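You operate a simulated robot arm through the tools that you are given. There is no shell and no other tool. Be economical: measure what you need, move in short steps, check, and stop when the job is done.

You are at the controls of a simulated two-armed robot. One attempt, no reset.

## Task
Open the top bench drawer, take the white knob and put it inside and shut the drawer again. Put one of the glue bottles from the console end of the board table on top of the block tray there. Fetch the wooden board from the shelf of the packing bench and set it on the plywood panel. Put the sponge on the plain end of the packing bench away on the top of the assembly table. Push the third chest drawer from the top shut. Turn the count dial to 5. Pull the upper blue drawer open. Do these in any order. Set down upright: glue bottle.

It is judged by the outcome, as a careful person would: the job done as asked, and still so three seconds after it is handed in. It fails if anything else is knocked over, pushed out of place, dropped, spilled or broken.

## Robot
Two 7-joint arms with two-finger parallel grippers on one trunk, on a base that drives. Base frame: it is fixed to the floor where the robot stands at the start and does not move with it; the origin is under the middle of the robot, x ahead of it, y to its left, z up. Readings come in mm, degrees, newtons and seconds.
The left shoulder is at the start at [60, 189, 1003], the right one opposite. With the tool pointing down near the work surface each hand reaches from about 100 to 360 mm from the robot's upright axis, wherever it stands, measured 20 degrees to its own side. Places, roughly: block tray [-1750, 1750, 1000]; count dial [-6700, 3300, 900]; drawer [600, 100, 600]; glue bottle [-1750, 2000, 1000]; plywood panel [-6750, 6000, 750]; sponge (10x7x4 cm) [-5400, 300, 900]; third chest drawer [-6100, 3100, 500]; top bench drawer [500, 100, 600]; top of the assembly table [-2400, -2400, 900]; upper blue drawer [-1400, 700, 700]; white knob (4x4x3 cm) [-1700, 1600, 900]; wooden board (21x7x3 cm) [-5800, 1300, 300]. Payload 3.43 kg a hand.
The TCP of each hand is the grasp point between the finger pads, 30 mm short of the fingertips. In the tool frame z runs along the fingers and y along their closing line. The gripper opens to 94 mm. The fingers are 28 mm wide and 10 mm thick; the gripper's body (50 by 96 mm) begins 55 mm behind the TCP.
Orientation is told as [roll, pitch, yaw] about the base's x, y, z axes, in that order, counted from this pose: with the fingers straight down and closing along the base's y, the tool's x points along the base's -x, its y along +y and its z along -z.

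## Interface
- The arms move only by the tool jog_arm. It takes "left_targets", "right_targets" or both (then of equal length, played together; a hand with none holds still); each is a list of rows, each an object of numbers (a shift or turn left out is 0, a gripper value left out holds the last): "tx", "ty", "tz": the shift along the tool's x, y, z in mm; "wx", "wy", "wz": the turn, a rotation vector about the tool's x, y, z in degrees; "gripper": the opening, from 0 (shut) to 1 (fully open). In form: [{"tx": .., "ty": .., "tz": .., "wx": .., "wy": .., "wz": .., "gripper": ..}, ...]. A call has 1 to 10 rows; each row shifts and turns the commanded pose from where the row before left it, along the tool's axes as they then stand. A row lasts 0.2 s, in which the tool goes at most 50 mm and 8.6 degrees; a call with a longer step from one row to the next is refused whole, and so is a gripper value outside its range. Where a pose cannot be reached the arm comes as near as it can. A force on the tool above 40 N (or 10 N above the force at the start of the call, whichever is more), or a blocked arm, ends the call early, and 0.2 s more pass. The fingers move at their own pace (about 153 mm/s each) and stop on an object; they squeeze with about 31 N. The grip force told is the motor's: it shows also when the fingers shut on nothing. Time passes only in rows, and 0.2 s behind the last, so rows that do not move let the fingers close. The reply holds the time, the measured pose of the TCP, the force on the tool along the base axes, the opening and the grip force, in the units named above and with some noise, with the torque about the TCP (base axes, N m) and any sound that the robot's microphone picked up.
- Cameras (640 x 400 px; columns grow to the right, rows downward): "scene" is now at [-1.2, -2, 1529.6]; the picture's right is [-0.02, -1.00, 0.00], its down [-0.92, 0.02, -0.39] and it looks along [0.39, -0.01, -0.92] (base axes); focal length 273 px, centre (320, 200). "left" rides on the left gripper at [76, -14, -102] in its tool frame; the picture's right is [0.18, 0.98, 0.00], its down [-0.75, 0.14, -0.64] and it looks along [-0.63, 0.12, 0.77] (tool axes); focal length 243 px, centre (320, 200). "right" rides on the right gripper at [76, 14, -102] in its tool frame; the picture's right is [-0.18, 0.98, 0.00], its down [-0.75, -0.14, -0.64] and it looks along [-0.63, -0.12, 0.77] (tool axes); focal length 243 px, centre (320, 200). There is no depth. A picture from a camera that has moved, and an enlarged one, comes with that camera's place and axes in the base frame and with its lens.
- capture(camera): a new picture of that camera. It takes no simulated time.
- raise_lower(by): slides the trunk up (or, below 0, down) by that many mm; the arms and the scene camera ride with it, the base frame stays. It gives what a move gives, with no picture.
- roll_base(legs): drives the robot by 1 to 6 legs, each [ahead, left, turn to the left] in mm, mm and degrees, along the robot's own axes; the way and the turn of a leg run together, so that a leg with both is an arc; at most 1500 mm and 180 degrees a leg. The arms and the cameras ride along, it lands a little off, and it stops where it bumps. It gives what a move gives.
- turn_head(pan, tilt): turns the head with the scene camera to pan (to the left, within 86 degrees either way) and tilt (down, from -29 to 69), counted from straight ahead of the robot. It gives what a move gives.
- enlarge(camera, box): a new picture of the part [left, top, right, bottom] of that camera's present view, enlarged. It takes no simulated time.
- sign_off(): hands the job in; it is judged then, once.

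Work in short steps. Places have to be worked out from the pictures, the camera data and where the tool is seen: move nearer, look again, correct. Check each grasp and each placing, and mend what went wrong. You have 196 turns and 184 pictures in all, those below and enlarged ones among them. Open the grippers and draw the arms clear of the work before you hand the job in, unless the task says otherwise.

The tools are called after ">>>" as a command line: name --argument value ..., lists and objects as JSON in quotes. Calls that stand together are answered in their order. jog_arm: Moves the arms, as the interface text tells. Its arguments: {"type":"object","properties":{"left_targets":{"type":"array","items":{"type":"object","properties":{"tx":{"type":"number"},"ty":{"type":"number"},"tz":{"type":"number"},"wx":{"type":"number"},"wy":{"type":"number"},"wz":{"type":"number"},"gripper":{"type":"number"}}}},"right_targets":{"type":"array","items":{"type":"object","properties":{"tx":{"type":"number"},"ty":{"type":"number"},"tz":{"type":"number"},"wx":{"type":"number"},"wy":{"type":"number"},"wz":{"type":"number"},"gripper":{"type":"number"}}}}},"required":[]} The other tools are called the same way: raise_lower (by) slides the trunk up or down; roll_base (legs) drives the base; turn_head (pan, tilt) turns the head that bears the scene camera; capture (camera) takes a picture; enlarge (camera, box) takes an enlarged picture of a part of a camera's view; sign_off () hands the job in.

At the start:

```text
clock: 0.0
left_position: [398.8, 109.2, 885.3]
left_tcp_rot: [-0.1, 0.0, -0.1]
left_wrist_force: [1.2, -0.2, 0.5]
left_ft_torque: [0.01, 0.01, -0.02]
left_finger_gap: 94.3
left_gripper_force: 0.1
right_position: [314.8, -152.0, 858.1]
right_tcp_rot: [0.0, 0.1, 0.1]
right_wrist_force: [0.4, -0.5, 0.5]
right_ft_torque: [0.0, 0.03, 0.01]
right_finger_gap: 94.2
right_gripper_force: 0.1
trunk travel left (down, up): [-675.0, 315.0]
robot x, y, heading: [-2.6, -1.9, 0.2]
head pan, tilt: [-1.2, 67.1]
```

scene: 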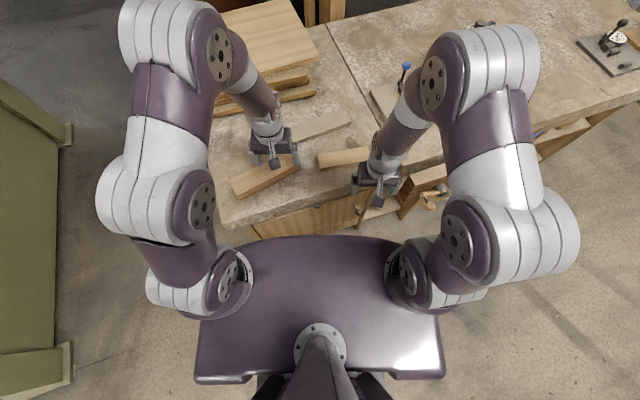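
right: 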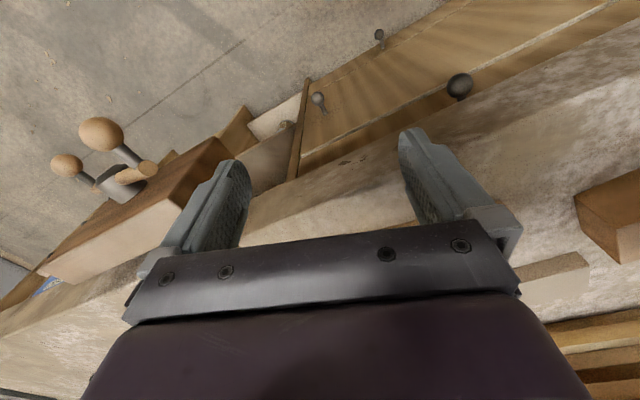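
left: 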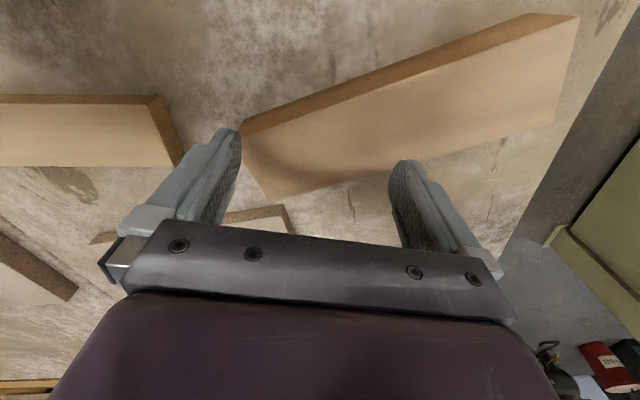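

The bench is in front of me with the arms over it. I look around with the head first, starting ahead with a smaller tilt.

>>> turn_head --pan 0 --tilt 40

>>> capture --camera "scene"

>>> turn_head --pan 80 --tilt 20

>>> capture --camera "scene"

```text
clock: 0.9
left_position: [398.3, 109.9, 886.5]
left_tcp_rot: [0.1, 0.0, 0.0]
left_wrist_force: [0.6, 0.6, 0.3]
left_ft_torque: [-0.03, -0.03, -0.02]
left_finger_gap: 94.1
left_gripper_force: 0.1
right_position: [315.8, -150.9, 858.7]
right_tcp_rot: [0.0, 0.0, -0.1]
right_wrist_force: [-0.4, 0.5, 0.2]
right_ft_torque: [0.01, 0.01, 0.01]
right_finger_gap: 94.0
right_gripper_force: 0.1
trunk travel left (down, up): [-675.0, 315.0]
robot x, y, heading: [-0.8, -1.4, 0.1]
head pan, tilt: [0.0, 40.0]
```

```text
180 pictures are left
camera scene: at [25.8, -0.8, 1564.0], right [0.0, -1.0, 0.0], down [-0.64, 0.0, -0.77], along [0.77, 0.0, -0.64], focal length 273 px, centre (320, 200)
```

scene: 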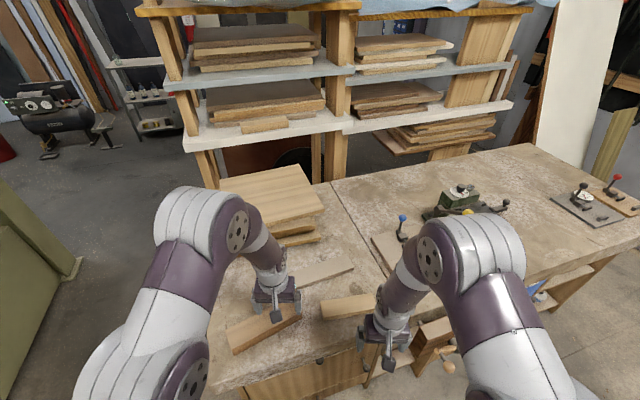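

```text
clock: 2.5
left_position: [399.4, 109.3, 885.8]
left_tcp_rot: [0.0, 0.0, 0.0]
left_wrist_force: [0.7, -0.2, -0.5]
left_ft_torque: [0.01, 0.0, 0.0]
left_finger_gap: 94.3
left_gripper_force: 0.0
right_position: [314.6, -150.4, 858.1]
right_tcp_rot: [-0.1, 0.0, 0.0]
right_wrist_force: [-0.3, -0.1, -0.4]
right_ft_torque: [-0.01, -0.04, 0.01]
right_finger_gap: 94.0
right_gripper_force: 0.1
trunk travel left (down, up): [-675.0, 315.0]
robot x, y, heading: [-0.2, -1.4, -0.2]
head pan, tilt: [80.0, 20.0]
```

```text
179 pictures are left
camera scene: at [-42.9, 90.9, 1595.5], right [0.98, -0.17, 0.0], down [-0.06, -0.34, -0.94], along [0.16, 0.93, -0.34], focal length 273 px, centre (320, 200)
```

scene: 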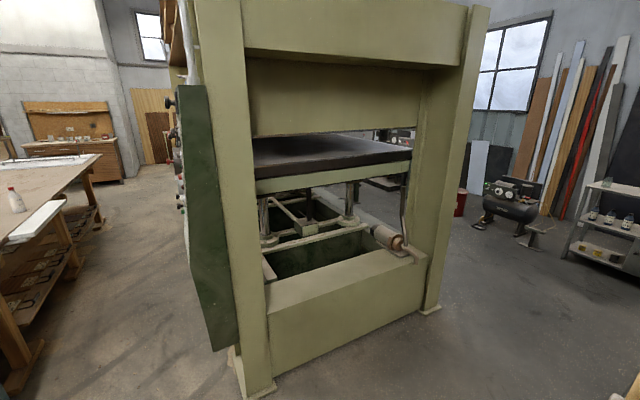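

There is a press to the left and a table behind it on the left. I look to the right and then back away to see the bench front drawer.

>>> turn_head --pan -85 --tilt 25

>>> capture --camera "scene"

>>> roll_base --legs '[[-300, 0, 0]]'

>>> turn_head --pan 0 --tilt 45

>>> capture --camera "scene"

```text
clock: 5.0
left_position: [398.7, 110.2, 885.8]
left_tcp_rot: [-0.1, 0.0, 0.1]
left_wrist_force: [0.8, -0.1, 0.5]
left_ft_torque: [-0.02, 0.02, 0.01]
left_finger_gap: 94.1
left_gripper_force: 0.0
right_position: [314.9, -150.6, 858.6]
right_tcp_rot: [-0.1, 0.0, 0.0]
right_wrist_force: [0.7, 0.3, 0.7]
right_ft_torque: [0.02, 0.0, -0.03]
right_finger_gap: 93.9
right_gripper_force: 0.0
trunk travel left (down, up): [-675.0, 315.0]
robot x, y, heading: [-0.6, -1.0, 0.1]
head pan, tilt: [-85.0, 25.0]
```

```text
178 pictures are left
camera scene: at [-51.1, -92.6, 1587.4], right [-1.0, -0.09, 0.0], down [-0.04, 0.42, -0.91], along [0.08, -0.9, -0.42], focal length 273 px, centre (320, 200)
```

scene: 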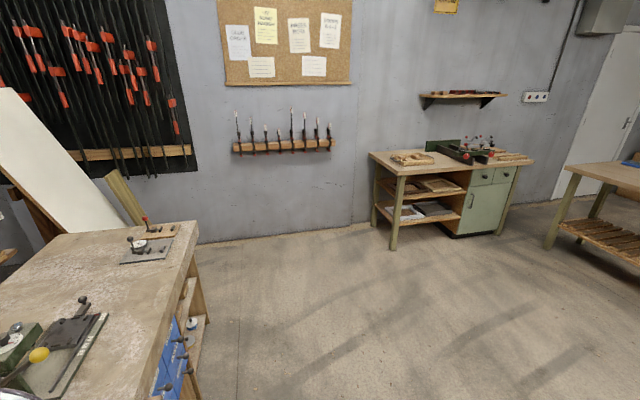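

```text
clock: 7.0
left_position: [95.8, 109.2, 886.0]
left_tcp_rot: [0.0, -0.1, 0.1]
left_wrist_force: [-0.4, -0.9, 0.3]
left_ft_torque: [0.02, -0.02, -0.01]
left_finger_gap: 94.0
left_gripper_force: 0.1
right_position: [12.9, -150.7, 859.1]
right_tcp_rot: [0.1, 0.0, 0.1]
right_wrist_force: [0.2, -0.4, -0.3]
right_ft_torque: [0.01, 0.05, -0.02]
right_finger_gap: 93.7
right_gripper_force: 0.0
trunk travel left (down, up): [-675.0, 315.0]
robot x, y, heading: [-300.2, -1.3, -0.0]
head pan, tilt: [-85.0, 25.0]
```

```text
clock: 8.6
left_position: [96.3, 109.1, 885.4]
left_tcp_rot: [0.0, 0.0, 0.1]
left_wrist_force: [-0.7, -0.2, -1.0]
left_ft_torque: [0.01, -0.01, -0.02]
left_finger_gap: 93.9
left_gripper_force: 0.0
right_position: [12.9, -150.7, 858.4]
right_tcp_rot: [0.0, 0.1, 0.1]
right_wrist_force: [0.1, 0.8, -0.2]
right_ft_torque: [0.03, -0.01, -0.01]
right_finger_gap: 94.1
right_gripper_force: 0.1
trunk travel left (down, up): [-675.0, 315.0]
robot x, y, heading: [-298.8, -0.0, 0.1]
head pan, tilt: [0.0, 45.0]
```

```text
177 pictures are left
camera scene: at [-279.1, -1.2, 1556.9], right [0.0, -1.0, 0.0], down [-0.71, 0.0, -0.71], along [0.71, 0.0, -0.71], focal length 273 px, centre (320, 200)
```

scene: 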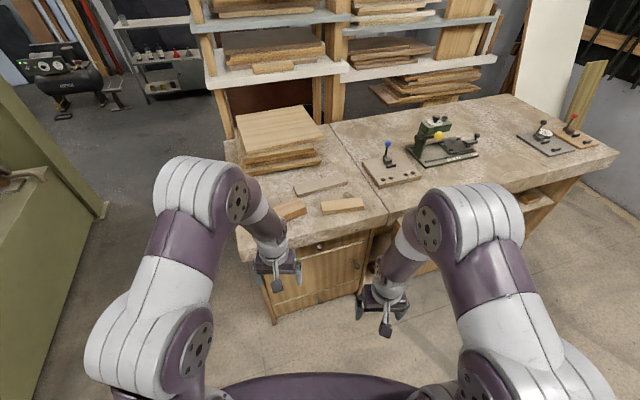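

I see a cabinet under the bench top, partly hidden. I back up further and look again.

>>> roll_base --legs '[[-300, 0, 0]]'

>>> enlarge --camera "scene" --box '[200, 100, 440, 250]'

>>> turn_head --pan 80 --tilt 25

>>> capture --camera "scene"

```text
clock: 10.7
left_position: [-202.1, 109.9, 885.4]
left_tcp_rot: [0.1, 0.0, 0.2]
left_wrist_force: [0.3, 0.1, 0.3]
left_ft_torque: [0.01, -0.04, 0.01]
left_finger_gap: 93.9
left_gripper_force: 0.1
right_position: [-284.7, -150.9, 857.9]
right_tcp_rot: [0.0, 0.0, 0.2]
right_wrist_force: [-0.2, 0.7, -0.1]
right_ft_torque: [-0.03, 0.02, -0.03]
right_finger_gap: 94.1
right_gripper_force: 0.2
trunk travel left (down, up): [-675.0, 315.0]
robot x, y, heading: [-600.7, 2.9, 0.2]
head pan, tilt: [0.0, 45.0]
```

```text
2.67 times, centred on (320, 175) of scene
camera zoom: at [-578.3, -1.9, 1556.8], right [0.0, -1.0, 0.0], down [-0.71, 0.0, -0.71], along [0.71, 0.0, -0.71], focal length 727 px, centre (320, 267)
```

zoom: 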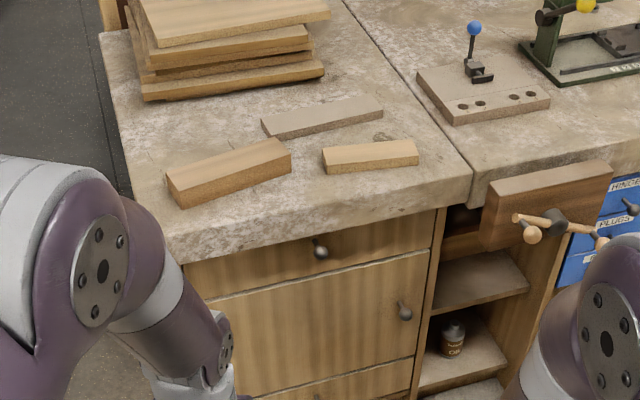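

```text
clock: 12.2
left_position: [-202.5, 110.0, 885.3]
left_tcp_rot: [0.0, 0.0, 0.2]
left_wrist_force: [0.5, 0.4, 0.2]
left_ft_torque: [0.0, 0.0, -0.02]
left_finger_gap: 94.3
left_gripper_force: 0.2
right_position: [-285.8, -151.1, 858.7]
right_tcp_rot: [0.0, 0.0, 0.2]
right_wrist_force: [-0.5, -0.7, -0.6]
right_ft_torque: [0.0, 0.0, -0.03]
right_finger_gap: 94.1
right_gripper_force: 0.0
trunk travel left (down, up): [-675.0, 315.0]
robot x, y, heading: [-599.9, -0.2, 0.2]
head pan, tilt: [80.0, 25.0]
```

```text
175 pictures are left
camera scene: at [-643.3, 88.5, 1587.4], right [0.99, -0.17, 0.0], down [-0.07, -0.42, -0.91], along [0.15, 0.89, -0.42], focal length 273 px, centre (320, 200)
```

scene: 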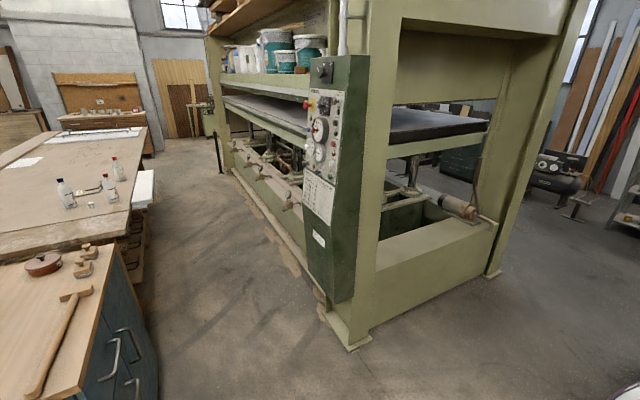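

The top bench drawer has a dark ball knob at about x 330–380, y 0, z 650–700. I turn the left hand to point forward (pitch −86) here in free space and lower the trunk to view it.

>>> jog_arm --left_targets '[{"wy": -8.6}, {"wy": -8.6}, {"wy": -8.6}, {"wy": -8.6}, {"wy": -8.6}, {"wy": -8.6}, {"wy": -8.6}, {"wy": -8.6}, {"wy": -8.6}, {"wy": -8.6}]'

>>> raise_lower --by -300

>>> turn_head --pan 0 --tilt 30

>>> capture --camera "scene"

>>> capture --camera "left"

```text
clock: 14.4
left_position: [-195.5, 120.3, 891.6]
left_tcp_rot: [6.2, -61.3, -3.8]
left_wrist_force: [-1.1, -0.5, 1.1]
left_ft_torque: [0.02, 0.03, -0.02]
left_finger_gap: 94.0
left_gripper_force: 0.1
left hand out of reach, approached as far as the arm can: row 4, 8, 9, 10
right_position: [-284.6, -150.8, 859.1]
right_tcp_rot: [0.0, 0.0, 0.2]
right_wrist_force: [-0.6, -0.1, -0.8]
right_ft_torque: [0.01, 0.04, 0.0]
right_finger_gap: 93.8
right_gripper_force: 0.1
trunk travel left (down, up): [-675.0, 315.0]
robot x, y, heading: [-601.3, 1.1, 0.1]
head pan, tilt: [80.0, 25.0]
```

```text
clock: 17.4
left_position: [-197.0, 119.8, 592.5]
left_tcp_rot: [6.1, -61.1, -3.7]
left_wrist_force: [0.2, 0.4, -0.3]
left_ft_torque: [0.02, -0.03, -0.02]
left_finger_gap: 93.9
left_gripper_force: 0.0
right_position: [-284.8, -150.4, 557.7]
right_tcp_rot: [-0.1, 0.1, 0.3]
right_wrist_force: [0.0, 0.4, -0.4]
right_ft_torque: [0.03, -0.01, -0.01]
right_finger_gap: 94.1
right_gripper_force: 0.0
trunk travel left (down, up): [-375.0, 615.0]
robot x, y, heading: [-601.7, -1.3, 0.2]
head pan, tilt: [80.0, 25.0]
```

```text
clock: 18.9
left_position: [-196.4, 119.2, 592.3]
left_tcp_rot: [6.0, -61.1, -3.7]
left_wrist_force: [0.5, 0.2, 0.3]
left_ft_torque: [0.0, 0.0, -0.01]
left_finger_gap: 94.0
left_gripper_force: 0.2
right_position: [-283.9, -151.8, 557.4]
right_tcp_rot: [0.0, -0.1, 0.2]
right_wrist_force: [-0.2, 0.5, 0.4]
right_ft_torque: [-0.02, 0.02, 0.0]
right_finger_gap: 93.7
right_gripper_force: 0.1
trunk travel left (down, up): [-375.0, 615.0]
robot x, y, heading: [-600.9, -0.2, 0.3]
head pan, tilt: [0.0, 30.0]
```

```text
174 pictures are left
camera scene: at [-568.6, -1.8, 1279.5], right [0.0, -1.0, 0.0], down [-0.5, 0.0, -0.87], along [0.87, 0.0, -0.5], focal length 273 px, centre (320, 200)
```

scene: 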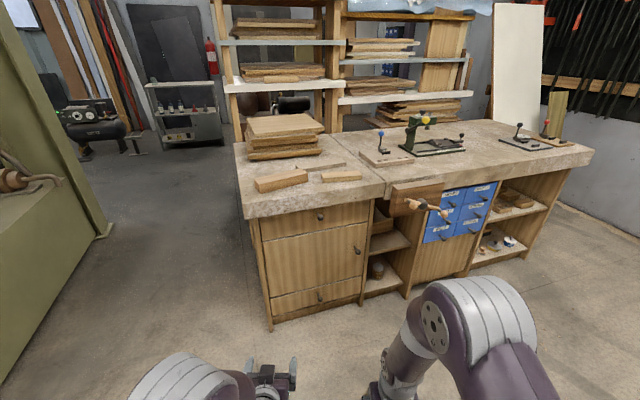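

```text
173 pictures are left
camera left: at [-321.9, 103.2, 573.7], right [-0.11, 0.99, -0.11], down [-0.2, 0.09, 0.98], along [0.97, 0.13, 0.19], focal length 243 px, centre (320, 200)
```

left: 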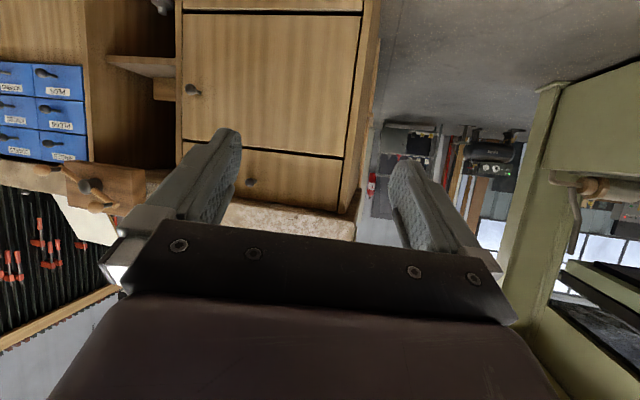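

The knob works out at about (371, −5, 660). The arm couldn't finish the pitch at this extension, so I try moving the hand forward to see whether pitch completes.

>>> jog_arm --left_targets '[{"tz": 40}, {"tz": 40}, {"tz": 40}]'

```text
clock: 19.7
left_position: [-90.1, 124.3, 535.5]
left_tcp_rot: [6.1, -61.1, -3.9]
left_wrist_force: [-0.5, 0.5, 0.4]
left_ft_torque: [0.01, 0.03, -0.04]
left_finger_gap: 94.1
left_gripper_force: 0.0
right_position: [-285.5, -151.4, 558.5]
right_tcp_rot: [-0.1, 0.1, 0.2]
right_wrist_force: [-0.7, 0.0, 0.8]
right_ft_torque: [-0.01, 0.02, 0.02]
right_finger_gap: 93.9
right_gripper_force: 0.1
trunk travel left (down, up): [-375.0, 615.0]
robot x, y, heading: [-598.5, -2.7, 0.3]
head pan, tilt: [0.0, 30.0]
```

Forward is reachable. Now I finish the pitch there.

>>> jog_arm --left_targets '[{"wy": -8}, {"wy": -8}, {"wy": -8}, {"wy": -5}]'

```text
clock: 20.7
left_position: [30.7, 112.5, 559.7]
left_tcp_rot: [81.4, -87.1, -80.0]
left_wrist_force: [1.3, -0.1, 0.0]
left_ft_torque: [0.01, 0.02, -0.02]
left_finger_gap: 94.0
left_gripper_force: 0.0
left hand out of reach, approached as far as the arm can: row 1, 2, 3, 4
right_position: [-284.1, -150.9, 558.4]
right_tcp_rot: [0.0, 0.0, 0.2]
right_wrist_force: [-0.5, -0.1, -0.2]
right_ft_torque: [-0.01, -0.03, -0.01]
right_finger_gap: 94.1
right_gripper_force: 0.1
trunk travel left (down, up): [-375.0, 615.0]
robot x, y, heading: [-600.7, -3.4, 0.3]
head pan, tilt: [0.0, 30.0]
```

The hand now points forward at z 560, extended 630 mm. I raise the trunk 100, and shift the base ahead 220 and right 117, to stop short of the knob, then look.

>>> raise_lower --by 100

>>> roll_base --legs '[[0, -117, 0], [220, 0, 0]]'

>>> capture --camera "left"

>>> capture --camera "scene"

```text
clock: 22.0
left_position: [32.0, 111.7, 659.6]
left_tcp_rot: [80.9, -87.0, -79.4]
left_wrist_force: [0.3, 0.0, 1.0]
left_ft_torque: [-0.01, 0.03, 0.0]
left_finger_gap: 93.8
left_gripper_force: 0.0
right_position: [-283.8, -150.5, 659.1]
right_tcp_rot: [0.0, 0.0, 0.3]
right_wrist_force: [1.0, 0.2, -0.1]
right_ft_torque: [0.02, 0.0, 0.03]
right_finger_gap: 94.0
right_gripper_force: 0.0
trunk travel left (down, up): [-475.0, 515.0]
robot x, y, heading: [-599.0, -2.4, 0.1]
head pan, tilt: [0.0, 30.0]
```

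```text
clock: 24.6
left_position: [251.5, -6.3, 660.3]
left_tcp_rot: [80.0, -87.1, -78.6]
left_wrist_force: [-0.9, 1.0, 0.0]
left_ft_torque: [0.01, -0.01, -0.01]
left_finger_gap: 93.8
left_gripper_force: 0.0
right_position: [-64.2, -267.3, 657.8]
right_tcp_rot: [0.0, 0.1, 0.1]
right_wrist_force: [-0.3, -0.6, 0.0]
right_ft_torque: [-0.02, 0.02, -0.02]
right_finger_gap: 94.3
right_gripper_force: 0.1
trunk travel left (down, up): [-475.0, 515.0]
robot x, y, heading: [-378.4, -115.2, 0.1]
head pan, tilt: [0.0, 30.0]
```

```text
172 pictures are left
camera left: at [149.7, -17.9, 582.9], right [-0.02, 0.99, -0.13], down [-0.64, 0.09, 0.77], along [0.77, 0.1, 0.63], focal length 243 px, centre (320, 200)
```

left: 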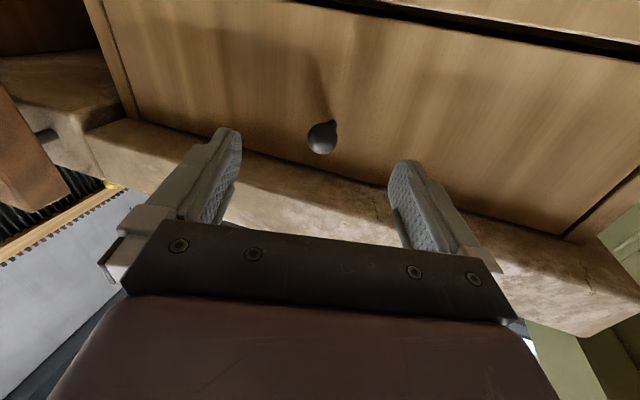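

```text
171 pictures are left
camera scene: at [-347.2, -118.4, 1379.4], right [0.0, -1.0, 0.0], down [-0.5, 0.0, -0.87], along [0.87, 0.0, -0.5], focal length 273 px, centre (320, 200)
```

scene: 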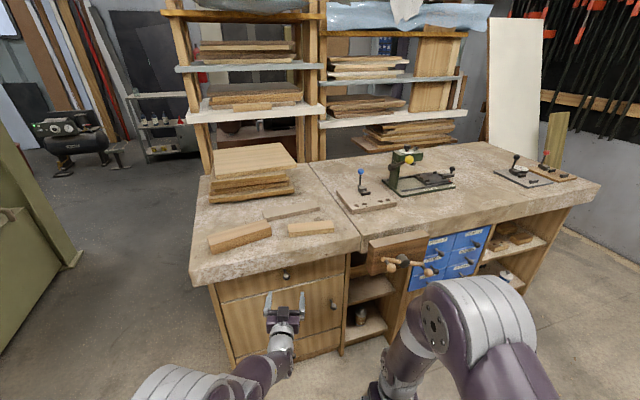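

The knob triangulates to about (355, 0, 675). I raise 15 and close in by 80 mm.

>>> raise_lower --by 15

>>> roll_base --legs '[[80, 6, 0]]'

>>> capture --camera "left"

```text
clock: 25.2
left_position: [251.4, -5.0, 674.6]
left_tcp_rot: [80.8, -87.0, -79.5]
left_wrist_force: [-0.3, 0.1, 0.3]
left_ft_torque: [-0.04, -0.01, -0.01]
left_finger_gap: 94.0
left_gripper_force: 0.0
right_position: [-64.6, -268.3, 672.4]
right_tcp_rot: [0.1, 0.1, 0.2]
right_wrist_force: [-0.3, 0.5, 0.3]
right_ft_torque: [-0.01, -0.01, 0.03]
right_finger_gap: 94.2
right_gripper_force: 0.1
trunk travel left (down, up): [-490.0, 500.0]
robot x, y, heading: [-381.2, -113.7, 0.4]
head pan, tilt: [0.0, 30.0]
```

```text
clock: 26.4
left_position: [328.5, 1.1, 673.2]
left_tcp_rot: [83.0, -86.9, -81.4]
left_wrist_force: [-0.3, 0.1, 0.4]
left_ft_torque: [0.0, -0.02, 0.01]
left_finger_gap: 94.1
left_gripper_force: 0.0
right_position: [15.2, -262.1, 673.8]
right_tcp_rot: [0.0, -0.1, 0.3]
right_wrist_force: [0.6, 0.6, -0.1]
right_ft_torque: [-0.03, 0.0, 0.01]
right_finger_gap: 94.0
right_gripper_force: 0.1
trunk travel left (down, up): [-490.0, 500.0]
robot x, y, heading: [-301.6, -112.8, 0.3]
head pan, tilt: [0.0, 30.0]
stopped in leg 1: the force on the tool passed its limit at 69 N (the readings are from after the stop); the commanded pose is now the measured one
```

```text
170 pictures are left
camera left: at [225.9, -11.0, 597.1], right [-0.03, 0.99, -0.13], down [-0.64, 0.08, 0.76], along [0.77, 0.1, 0.63], focal length 243 px, centre (320, 200)
```

left: 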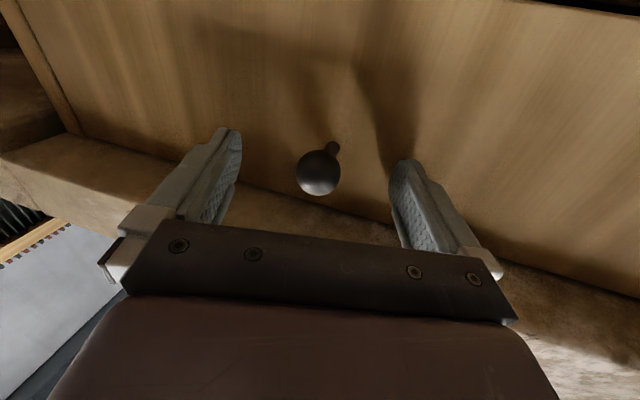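

The fingertips met the drawer front, with the ball between the fingers. I ease back 5 mm and close.

>>> jog_arm --left_targets '[{"tz": -5}, {"gripper": 0}, {}, {}]'

>>> capture --camera "left"

```text
clock: 27.4
left_position: [328.5, 0.5, 673.9]
left_tcp_rot: [83.1, -86.8, -81.6]
left_wrist_force: [0.2, -7.4, -1.1]
left_ft_torque: [-0.05, -0.16, -0.14]
left_finger_gap: 25.3
left_gripper_force: 44.8
left hand out of reach, approached as far as the arm can: row 1
right_position: [14.7, -263.3, 672.6]
right_tcp_rot: [-0.1, 0.0, 0.2]
right_wrist_force: [0.5, 0.3, -0.6]
right_ft_torque: [0.03, -0.01, 0.01]
right_finger_gap: 93.9
right_gripper_force: 0.0
trunk travel left (down, up): [-490.0, 500.0]
robot x, y, heading: [-302.1, -111.4, 0.3]
head pan, tilt: [0.0, 30.0]
```

```text
169 pictures are left
camera left: at [226.1, -11.8, 597.1], right [-0.03, 0.99, -0.13], down [-0.64, 0.08, 0.76], along [0.77, 0.1, 0.63], focal length 243 px, centre (320, 200)
```

left: 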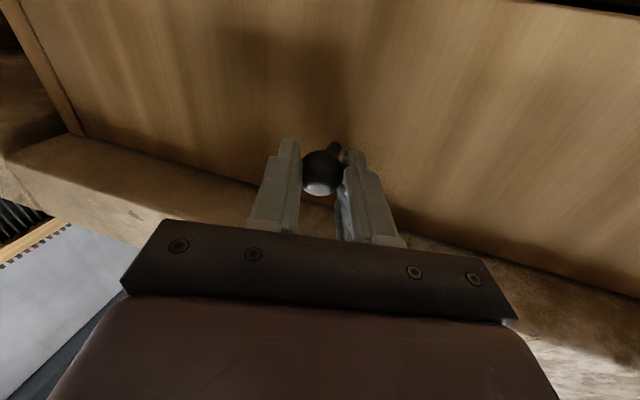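

The knob is gripped (gap 25 mm). I pull by driving back 220 mm.

>>> roll_base --legs '[[-220, 0, 0]]'

>>> turn_head --pan 10 --tilt 45

>>> capture --camera "scene"

```text
clock: 28.3
left_position: [302.4, -7.9, 674.4]
left_tcp_rot: [82.7, -86.7, -82.5]
left_wrist_force: [-0.4, -4.4, -6.4]
left_ft_torque: [0.19, 0.87, -0.3]
left_finger_gap: 25.1
left_gripper_force: 45.2
right_position: [-12.7, -263.9, 673.7]
right_tcp_rot: [0.0, -0.2, 0.0]
right_wrist_force: [0.3, 0.1, 0.0]
right_ft_torque: [0.02, 0.0, 0.01]
right_finger_gap: 94.1
right_gripper_force: 0.1
trunk travel left (down, up): [-490.0, 500.0]
robot x, y, heading: [-329.6, -109.9, 0.0]
head pan, tilt: [0.0, 30.0]
stopped in leg 1: the force on the tool passed its limit at 48 N (the readings are from after the stop); the commanded pose is now the measured one
```

```text
clock: 29.0
left_position: [303.3, -7.5, 674.5]
left_tcp_rot: [84.0, -86.6, -83.5]
left_wrist_force: [2.1, -8.5, -12.8]
left_ft_torque: [0.0, 0.64, -0.14]
left_finger_gap: 25.4
left_gripper_force: 44.3
right_position: [-10.4, -263.7, 672.4]
right_tcp_rot: [0.0, -0.1, 0.1]
right_wrist_force: [0.3, -1.2, 0.3]
right_ft_torque: [0.02, -0.02, 0.0]
right_finger_gap: 94.0
right_gripper_force: 0.1
trunk travel left (down, up): [-490.0, 500.0]
robot x, y, heading: [-327.4, -109.8, 0.1]
head pan, tilt: [10.0, 45.0]
```

```text
168 pictures are left
camera scene: at [-304.5, -99.5, 1371.8], right [0.17, -0.98, 0.0], down [-0.7, -0.12, -0.71], along [0.7, 0.12, -0.71], focal length 273 px, centre (320, 200)
```

scene: 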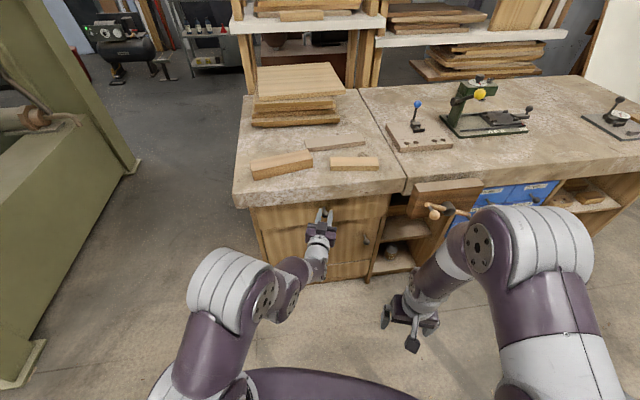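

It came about 26 mm then hit the force limit. I ease the sideways strain and pull again in a smaller leg.

>>> roll_base --legs '[[-100, 0, 0]]'

>>> capture --camera "left"

```text
clock: 29.9
left_position: [279.7, -15.3, 674.5]
left_tcp_rot: [83.3, -86.2, -83.9]
left_wrist_force: [1.2, -7.4, -9.8]
left_ft_torque: [0.18, 0.92, -0.34]
left_finger_gap: 25.5
left_gripper_force: 44.6
right_position: [-36.0, -265.0, 673.5]
right_tcp_rot: [-0.1, -0.1, 0.0]
right_wrist_force: [-0.3, 1.3, 0.4]
right_ft_torque: [-0.01, -0.02, 0.02]
right_finger_gap: 93.9
right_gripper_force: 0.0
trunk travel left (down, up): [-490.0, 500.0]
robot x, y, heading: [-351.1, -112.9, -0.2]
head pan, tilt: [10.0, 45.0]
stopped in leg 1: the force on the tool passed its limit at 49 N (the readings are from after the stop); the commanded pose is now the measured one
```

```text
167 pictures are left
camera left: at [176.4, -23.5, 598.1], right [0.01, 0.99, -0.12], down [-0.64, 0.1, 0.77], along [0.77, 0.07, 0.63], focal length 243 px, centre (320, 200)
```

left: 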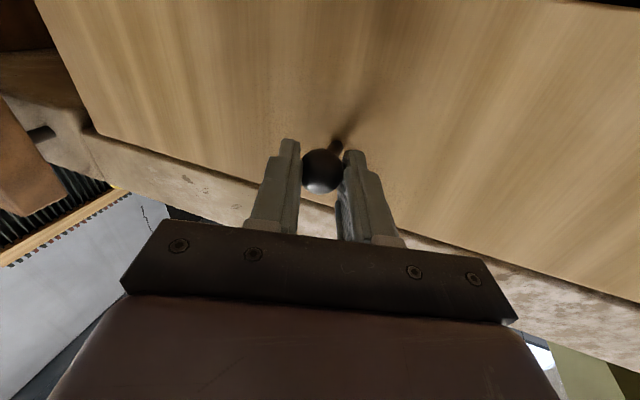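

The drawer travels toward (−0.95, −0.31), so the bench is yawed about 18°. I pull along that direction.

>>> roll_base --legs '[[-140, -45, 0]]'

>>> capture --camera "scene"

```text
clock: 31.2
left_position: [140.6, -61.2, 675.1]
left_tcp_rot: [85.4, -86.4, -85.9]
left_wrist_force: [6.3, -22.4, -23.7]
left_ft_torque: [-0.06, -0.12, -0.33]
left_finger_gap: 25.4
left_gripper_force: 44.9
right_position: [-174.0, -309.5, 672.8]
right_tcp_rot: [0.1, 0.0, 0.0]
right_wrist_force: [-0.9, -0.2, 0.1]
right_ft_torque: [-0.01, -0.05, -0.02]
right_finger_gap: 94.0
right_gripper_force: 0.0
trunk travel left (down, up): [-490.0, 500.0]
robot x, y, heading: [-492.1, -157.7, -0.4]
head pan, tilt: [10.0, 45.0]
```

```text
166 pictures are left
camera scene: at [-466.7, -146.8, 1371.7], right [0.17, -0.99, 0.0], down [-0.7, -0.12, -0.71], along [0.69, 0.12, -0.71], focal length 273 px, centre (320, 200)
```

scene: 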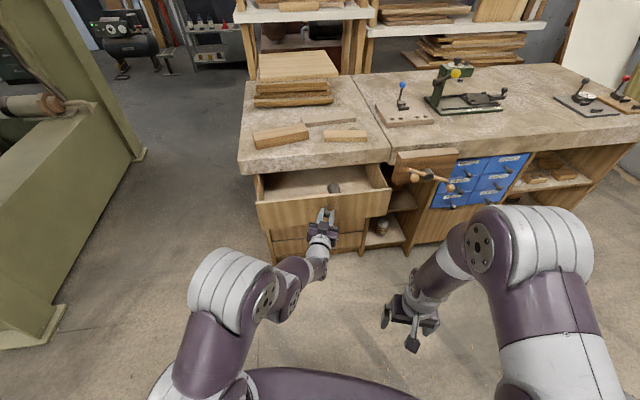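

The drawer is open about 200 mm. I release and back away along the drawer direction.

>>> jog_arm --left_targets '[{"gripper": 1}, {}, {}]'

>>> roll_base --legs '[[-300, -60, 0]]'

>>> turn_head --pan 0 --tilt 30

>>> enlarge --camera "scene" --box '[160, 120, 480, 320]'

```text
clock: 32.0
left_position: [139.7, -59.1, 677.1]
left_tcp_rot: [87.9, -86.5, -88.4]
left_wrist_force: [-0.4, -0.2, 0.0]
left_ft_torque: [0.01, 0.02, -0.03]
left_finger_gap: 94.0
left_gripper_force: 0.1
right_position: [-175.2, -309.6, 673.3]
right_tcp_rot: [-0.1, -0.1, 0.0]
right_wrist_force: [-0.3, 0.1, 0.3]
right_ft_torque: [-0.03, -0.04, -0.01]
right_finger_gap: 94.1
right_gripper_force: 0.0
trunk travel left (down, up): [-490.0, 500.0]
robot x, y, heading: [-490.0, -156.5, -0.2]
head pan, tilt: [10.0, 45.0]
```

```text
clock: 34.1
left_position: [-160.4, -117.1, 676.4]
left_tcp_rot: [88.8, -86.4, -89.2]
left_wrist_force: [-1.0, 0.1, -0.4]
left_ft_torque: [0.0, -0.02, 0.01]
left_finger_gap: 94.0
left_gripper_force: 0.1
right_position: [-475.4, -368.3, 674.0]
right_tcp_rot: [0.0, -0.2, 0.1]
right_wrist_force: [0.2, -0.9, 0.5]
right_ft_torque: [0.04, -0.01, -0.03]
right_finger_gap: 93.9
right_gripper_force: 0.1
trunk travel left (down, up): [-490.0, 500.0]
robot x, y, heading: [-792.5, -215.3, 0.1]
head pan, tilt: [10.0, 45.0]
```

```text
clock: 34.9
left_position: [-159.9, -117.4, 677.7]
left_tcp_rot: [88.1, -86.5, -88.5]
left_wrist_force: [0.6, 1.1, 0.5]
left_ft_torque: [0.0, -0.01, -0.01]
left_finger_gap: 94.1
left_gripper_force: 0.0
right_position: [-475.7, -368.8, 673.6]
right_tcp_rot: [0.0, 0.0, 0.1]
right_wrist_force: [0.8, 1.2, 0.0]
right_ft_torque: [0.03, 0.0, -0.03]
right_finger_gap: 94.1
right_gripper_force: 0.1
trunk travel left (down, up): [-490.0, 500.0]
robot x, y, heading: [-792.1, -216.8, -0.1]
head pan, tilt: [0.0, 30.0]
```

```text
2.00 times, centred on (320, 220) of scene
camera zoom: at [-760.5, -217.9, 1394.4], right [0.0, -1.0, 0.0], down [-0.5, 0.0, -0.87], along [0.87, 0.0, -0.5], focal length 545 px, centre (320, 160)
```

zoom: 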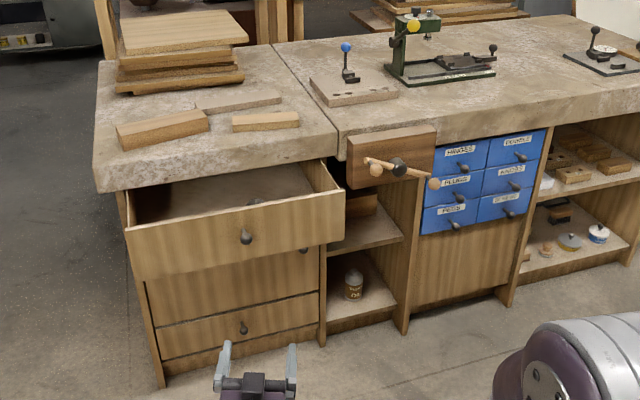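

The drawer is open. Now I fold the left arm back to pointing down, raise the trunk, and drive toward the board table aisle.

>>> jog_arm --left_targets '[{"tz": -24, "wy": 8.6}, {"tz": -23.7, "tx": 3.6, "wy": 8.6}, {"tz": -23, "tx": 7, "wy": 8.6}, {"tz": -21.6, "tx": 10.5, "wy": 8.6}, {"tz": -19.9, "tx": 13.4, "wy": 8.6}, {"tz": -17.5, "tx": 16.4, "wy": 8.6}, {"tz": -14.8, "tx": 18.9, "wy": 8.6}, {"tz": -12, "tx": 20.8, "wy": 8.6}, {"tz": -8.6, "tx": 22.4, "wy": 8.6}, {"tz": -5.4, "tx": 23.4, "wy": 8.6}]'

>>> raise_lower --by 250

>>> roll_base --legs '[[0, 0, 90], [1100, 0, 0]]'

>>> turn_head --pan 55 --tilt 30

>>> capture --camera "scene"

```text
clock: 37.1
left_position: [-402.3, -115.3, 677.0]
left_tcp_rot: [3.6, -3.7, -0.6]
left_wrist_force: [-1.3, -0.7, 0.7]
left_ft_torque: [0.03, -0.07, 0.02]
left_finger_gap: 93.8
left_gripper_force: 0.0
right_position: [-476.0, -367.7, 673.7]
right_tcp_rot: [0.0, -0.1, 0.1]
right_wrist_force: [0.8, -0.2, 0.0]
right_ft_torque: [-0.01, -0.04, -0.03]
right_finger_gap: 94.1
right_gripper_force: 0.0
trunk travel left (down, up): [-490.0, 500.0]
robot x, y, heading: [-794.5, -211.6, 0.1]
head pan, tilt: [0.0, 30.0]
```

```text
clock: 39.7
left_position: [-399.8, -116.3, 927.8]
left_tcp_rot: [3.5, -3.8, -0.6]
left_wrist_force: [-0.3, 0.5, -0.6]
left_ft_torque: [0.0, -0.03, 0.03]
left_finger_gap: 93.9
left_gripper_force: 0.1
right_position: [-474.9, -368.8, 923.8]
right_tcp_rot: [0.1, -0.2, 0.1]
right_wrist_force: [-0.6, 0.7, 0.5]
right_ft_torque: [-0.02, 0.01, -0.05]
right_finger_gap: 93.9
right_gripper_force: 0.1
trunk travel left (down, up): [-740.0, 250.0]
robot x, y, heading: [-791.0, -213.0, 0.1]
head pan, tilt: [0.0, 30.0]
```

```text
clock: 49.2
left_position: [-903.7, 1279.0, 928.0]
left_tcp_rot: [3.5, -4.0, 89.9]
left_wrist_force: [-0.3, 0.1, 0.0]
left_ft_torque: [0.02, -0.03, 0.01]
left_finger_gap: 94.1
left_gripper_force: 0.0
right_position: [-652.6, 1205.3, 922.9]
right_tcp_rot: [-0.1, -0.1, 90.5]
right_wrist_force: [0.9, -0.2, 0.0]
right_ft_torque: [0.01, -0.05, 0.04]
right_finger_gap: 94.0
right_gripper_force: 0.2
trunk travel left (down, up): [-740.0, 250.0]
robot x, y, heading: [-799.9, 888.6, 90.4]
head pan, tilt: [0.0, 30.0]
```

```text
clock: 50.4
left_position: [-902.9, 1280.0, 927.5]
left_tcp_rot: [3.4, -3.9, 89.9]
left_wrist_force: [-1.0, -0.1, 0.1]
left_ft_torque: [0.01, 0.01, -0.02]
left_finger_gap: 93.8
left_gripper_force: 0.0
right_position: [-651.4, 1204.2, 923.5]
right_tcp_rot: [-0.1, -0.1, 90.4]
right_wrist_force: [-0.2, -0.1, -0.2]
right_ft_torque: [0.02, -0.02, -0.02]
right_finger_gap: 94.0
right_gripper_force: 0.1
trunk travel left (down, up): [-740.0, 250.0]
robot x, y, heading: [-802.2, 888.2, 90.5]
head pan, tilt: [55.0, 30.0]
```

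```text
164 pictures are left
camera scene: at [-874.1, 879.3, 1644.5], right [0.57, 0.82, 0.0], down [0.41, -0.28, -0.87], along [-0.71, 0.49, -0.5], focal length 273 px, centre (320, 200)
```

scene: 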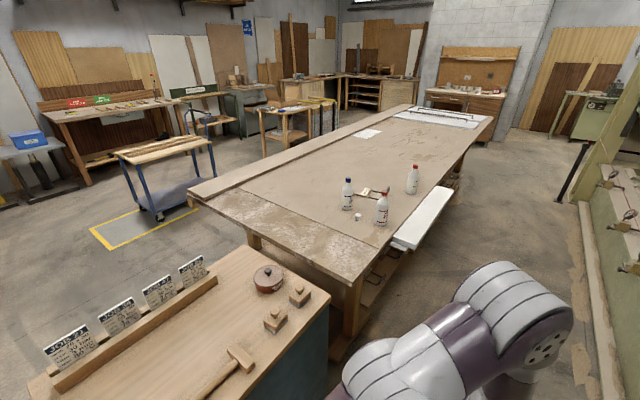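

>>> enlarge --camera "scene" --box '[300, 150, 460, 250]'

```text
4.00 times, centred on (380, 200) of scene
camera zoom: at [-874.1, 879.3, 1644.5], right [0.57, 0.82, 0.0], down [0.41, -0.28, -0.87], along [-0.71, 0.49, -0.5], focal length 1091 px, centre (80, 200)
```

zoom: 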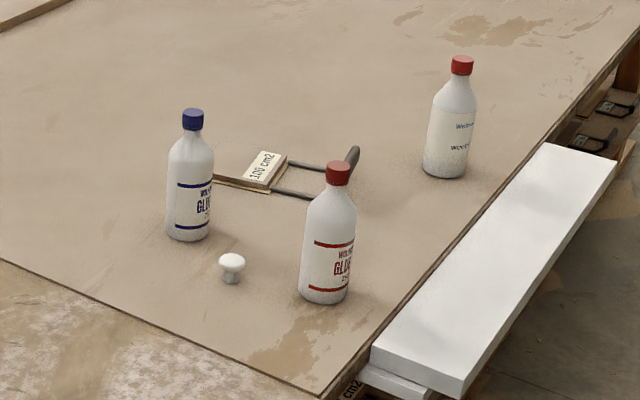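

The knob is at about (−1705, 1686), red bottle (−1592, 1735), and something like the block tray near (−1874, 1894); the table edge is yawed ~19°. I raise the trunk fully, drive alongside and turn to face the table squarely.

>>> raise_lower --by 250

>>> roll_base --legs '[[1050, 0, 0], [0, 0, 108.5]]'

>>> turn_head --pan 0 --tilt 40

>>> capture --camera "scene"

```text
clock: 53.0
left_position: [-904.0, 1279.2, 1177.1]
left_tcp_rot: [3.5, -3.9, 89.9]
left_wrist_force: [0.7, -0.4, 0.0]
left_ft_torque: [0.02, 0.02, 0.03]
left_finger_gap: 93.8
left_gripper_force: 0.1
right_position: [-651.9, 1205.1, 1172.7]
right_tcp_rot: [0.0, -0.2, 90.6]
right_wrist_force: [0.5, 0.3, -0.7]
right_ft_torque: [0.01, 0.0, -0.03]
right_finger_gap: 94.3
right_gripper_force: 0.1
trunk travel left (down, up): [-990.0, 0.0]
robot x, y, heading: [-801.5, 885.2, 90.5]
head pan, tilt: [55.0, 30.0]
```

```text
clock: 62.9
left_position: [-1151.8, 1724.3, 1176.9]
left_tcp_rot: [3.5, -3.8, -162.7]
left_wrist_force: [-2.0, -0.1, 0.5]
left_ft_torque: [-0.01, -0.01, 0.01]
left_finger_gap: 94.2
left_gripper_force: 0.1
right_position: [-1158.5, 1986.4, 1172.2]
right_tcp_rot: [-0.1, -0.1, -161.9]
right_wrist_force: [0.2, 0.4, 0.6]
right_ft_torque: [0.01, 0.0, -0.01]
right_finger_gap: 94.0
right_gripper_force: 0.0
trunk travel left (down, up): [-990.0, 0.0]
robot x, y, heading: [-810.0, 1936.1, -162.2]
head pan, tilt: [55.0, 30.0]
```

```text
clock: 64.2
left_position: [-1153.0, 1723.1, 1176.8]
left_tcp_rot: [3.5, -3.9, -162.6]
left_wrist_force: [-0.2, -0.8, -0.2]
left_ft_torque: [-0.02, 0.02, 0.02]
left_finger_gap: 94.0
left_gripper_force: 0.1
right_position: [-1158.9, 1985.8, 1173.9]
right_tcp_rot: [0.0, -0.2, -162.0]
right_wrist_force: [1.3, -0.1, -0.1]
right_ft_torque: [0.02, 0.01, 0.01]
right_finger_gap: 94.2
right_gripper_force: 0.0
trunk travel left (down, up): [-990.0, 0.0]
robot x, y, heading: [-812.5, 1940.1, -161.9]
head pan, tilt: [0.0, 40.0]
```

```text
162 pictures are left
camera scene: at [-834.6, 1931.2, 1879.1], right [-0.31, 0.95, 0.0], down [0.61, 0.2, -0.77], along [-0.73, -0.24, -0.64], focal length 273 px, centre (320, 200)
```

scene: 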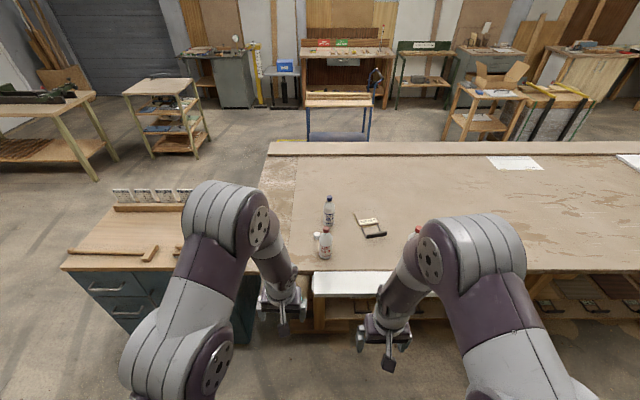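

>>> enlarge --camera "scene" --box '[280, 180, 440, 280]'

```text
4.00 times, centred on (360, 230) of scene
camera zoom: at [-834.6, 1931.2, 1879.1], right [-0.31, 0.95, 0.0], down [0.61, 0.2, -0.77], along [-0.73, -0.24, -0.64], focal length 1091 px, centre (160, 80)
```

zoom: 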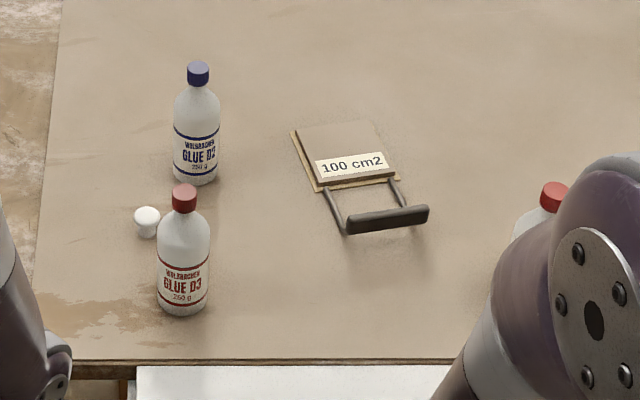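

The red bottle (base ≈ (−1575, 1713, 900)) stands in front of the knob; the "100 cm2" plate with a handle at about (−1865, 1850) must be the block tray. I pitch the left hand to about −60° to grip the bottle body from the side, and look with it.

>>> jog_arm --left_targets '[{"tz": 1, "tx": -16, "wy": -7, "wx": 3.5}, {"tz": 3.5, "tx": -15.6, "wy": -8.5}, {"tz": 5.7, "tx": -15, "wy": -8.5}, {"tz": 8, "tx": -13.9, "wy": -8.5}, {"tz": 10, "tx": -12.5, "wy": -8.5}, {"tz": 11.7, "tx": -10.9, "wy": -8.5}, {"tz": 13.2, "tx": -9, "wy": -8.5}, {}]'

>>> raise_lower --by -150

>>> capture --camera "left"

>>> capture --camera "scene"

```text
clock: 66.0
left_position: [-1254.6, 1689.3, 1173.9]
left_tcp_rot: [0.7, -61.9, -163.4]
left_wrist_force: [-0.1, -0.2, 0.2]
left_ft_torque: [0.01, -0.01, 0.02]
left_finger_gap: 94.1
left_gripper_force: 0.1
left hand out of reach, approached as far as the arm can: row 4
right_position: [-1159.0, 1985.8, 1172.8]
right_tcp_rot: [0.0, -0.1, -161.8]
right_wrist_force: [0.1, -0.1, -0.4]
right_ft_torque: [0.01, -0.04, -0.02]
right_finger_gap: 94.0
right_gripper_force: 0.1
trunk travel left (down, up): [-990.0, 0.0]
robot x, y, heading: [-806.2, 1936.5, -162.0]
head pan, tilt: [0.0, 40.0]
```

```text
clock: 67.7
left_position: [-1254.4, 1689.7, 1025.0]
left_tcp_rot: [0.7, -61.8, -163.2]
left_wrist_force: [0.5, 0.5, 0.2]
left_ft_torque: [-0.01, 0.0, 0.02]
left_finger_gap: 94.2
left_gripper_force: 0.0
right_position: [-1158.6, 1987.6, 1023.6]
right_tcp_rot: [-0.1, 0.0, -162.0]
right_wrist_force: [0.3, -0.7, -0.7]
right_ft_torque: [0.0, 0.01, 0.0]
right_finger_gap: 94.2
right_gripper_force: 0.1
trunk travel left (down, up): [-840.0, 150.0]
robot x, y, heading: [-809.7, 1940.9, -162.0]
head pan, tilt: [0.0, 40.0]
```

```text
160 pictures are left
camera left: at [-1138.1, 1740.8, 1004.9], right [0.38, -0.91, -0.16], down [0.24, -0.07, 0.97], along [-0.9, -0.4, 0.19], focal length 243 px, centre (320, 200)
```

left: 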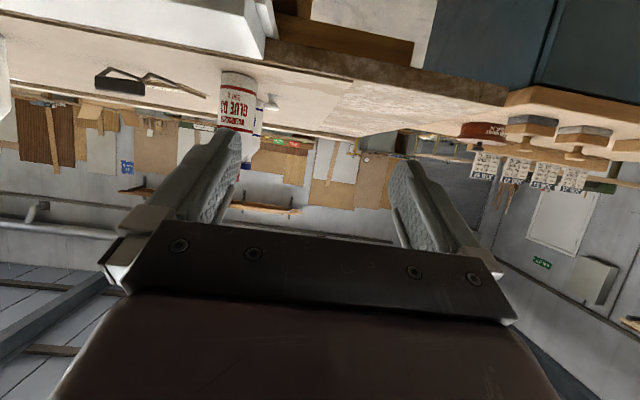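

```text
159 pictures are left
camera scene: at [-834.5, 1931.3, 1729.2], right [-0.31, 0.95, 0.0], down [0.61, 0.2, -0.77], along [-0.73, -0.24, -0.64], focal length 273 px, centre (320, 200)
```

scene: 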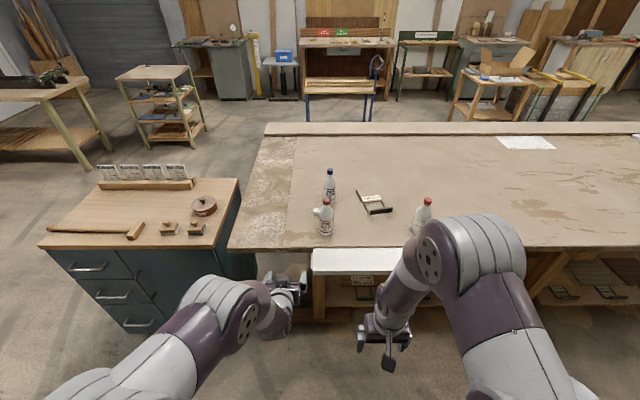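

The bottle bearing agrees with (−1577, 1713). I shift right 122 and ahead 190, lowering 15, then re-check.

>>> raise_lower --by -15

>>> roll_base --legs '[[0, -122, 0], [190, 0, 0]]'

>>> capture --camera "left"

>>> enlarge --camera "scene" --box '[240, 180, 480, 330]'

```text
clock: 68.3
left_position: [-1255.0, 1688.2, 1008.8]
left_tcp_rot: [0.8, -61.8, -163.2]
left_wrist_force: [-1.0, -0.2, -0.3]
left_ft_torque: [0.0, -0.01, -0.02]
left_finger_gap: 94.0
left_gripper_force: 0.0
right_position: [-1158.2, 1986.6, 1008.6]
right_tcp_rot: [-0.1, -0.1, -161.9]
right_wrist_force: [0.2, -0.7, 0.2]
right_ft_torque: [0.0, -0.01, 0.03]
right_finger_gap: 93.9
right_gripper_force: 0.0
trunk travel left (down, up): [-825.0, 165.0]
robot x, y, heading: [-808.2, 1940.7, -161.9]
head pan, tilt: [0.0, 40.0]
```

```text
clock: 70.7
left_position: [-1469.9, 1746.3, 1008.7]
left_tcp_rot: [0.7, -61.7, -163.3]
left_wrist_force: [0.1, 0.3, -0.3]
left_ft_torque: [0.0, -0.01, -0.04]
left_finger_gap: 94.3
left_gripper_force: 0.0
right_position: [-1374.2, 2043.6, 1008.3]
right_tcp_rot: [0.0, -0.2, -161.9]
right_wrist_force: [-0.9, 0.6, -0.5]
right_ft_torque: [0.01, 0.0, 0.0]
right_finger_gap: 94.0
right_gripper_force: 0.1
trunk travel left (down, up): [-825.0, 165.0]
robot x, y, heading: [-1028.1, 1992.7, -161.9]
head pan, tilt: [0.0, 40.0]
```

```text
158 pictures are left
camera left: at [-1353.9, 1797.5, 990.1], right [0.38, -0.91, -0.16], down [0.24, -0.07, 0.97], along [-0.89, -0.4, 0.2], focal length 243 px, centre (320, 200)
```

left: 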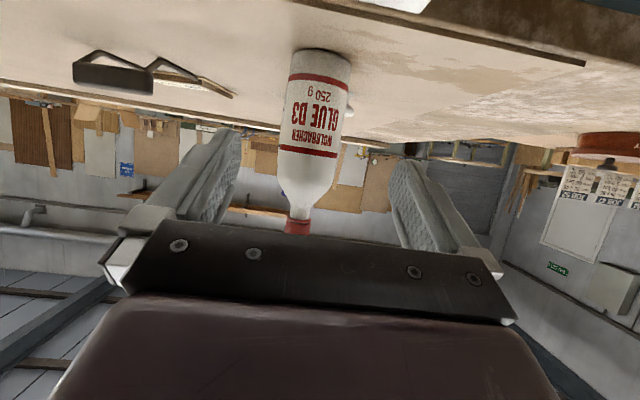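

```text
2.67 times, centred on (360, 255) of scene
camera zoom: at [-1050.1, 1988.4, 1714.2], right [-0.31, 0.95, 0.0], down [0.61, 0.2, -0.77], along [-0.73, -0.24, -0.64], focal length 727 px, centre (213, 53)
```

zoom: 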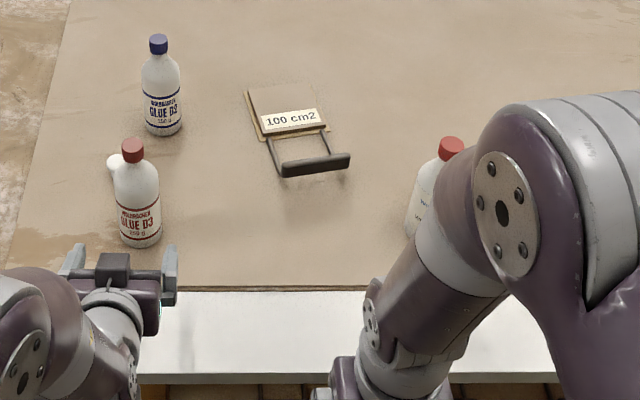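

The bottle lies straight ahead of the fingers, about 120 mm on. I drive ahead 118 and check.

>>> roll_base --legs '[[118, -4, 0]]'

>>> capture --camera "left"

```text
clock: 72.0
left_position: [-1584.8, 1713.5, 1009.8]
left_tcp_rot: [0.6, -61.8, -163.2]
left_wrist_force: [0.1, -0.8, -0.5]
left_ft_torque: [0.01, 0.02, -0.01]
left_finger_gap: 93.8
left_gripper_force: 0.1
right_position: [-1489.1, 2010.1, 1009.8]
right_tcp_rot: [0.0, -0.1, -161.9]
right_wrist_force: [0.5, 0.4, 0.0]
right_ft_torque: [0.02, 0.01, 0.01]
right_finger_gap: 94.0
right_gripper_force: 0.1
trunk travel left (down, up): [-825.0, 165.0]
robot x, y, heading: [-1138.1, 1967.6, -162.1]
head pan, tilt: [0.0, 40.0]
```

```text
156 pictures are left
camera left: at [-1467.7, 1764.7, 989.9], right [0.38, -0.91, -0.16], down [0.24, -0.07, 0.97], along [-0.89, -0.4, 0.19], focal length 243 px, centre (320, 200)
```

left: 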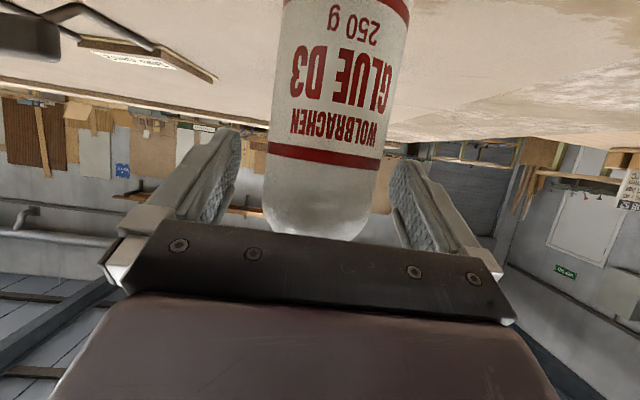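

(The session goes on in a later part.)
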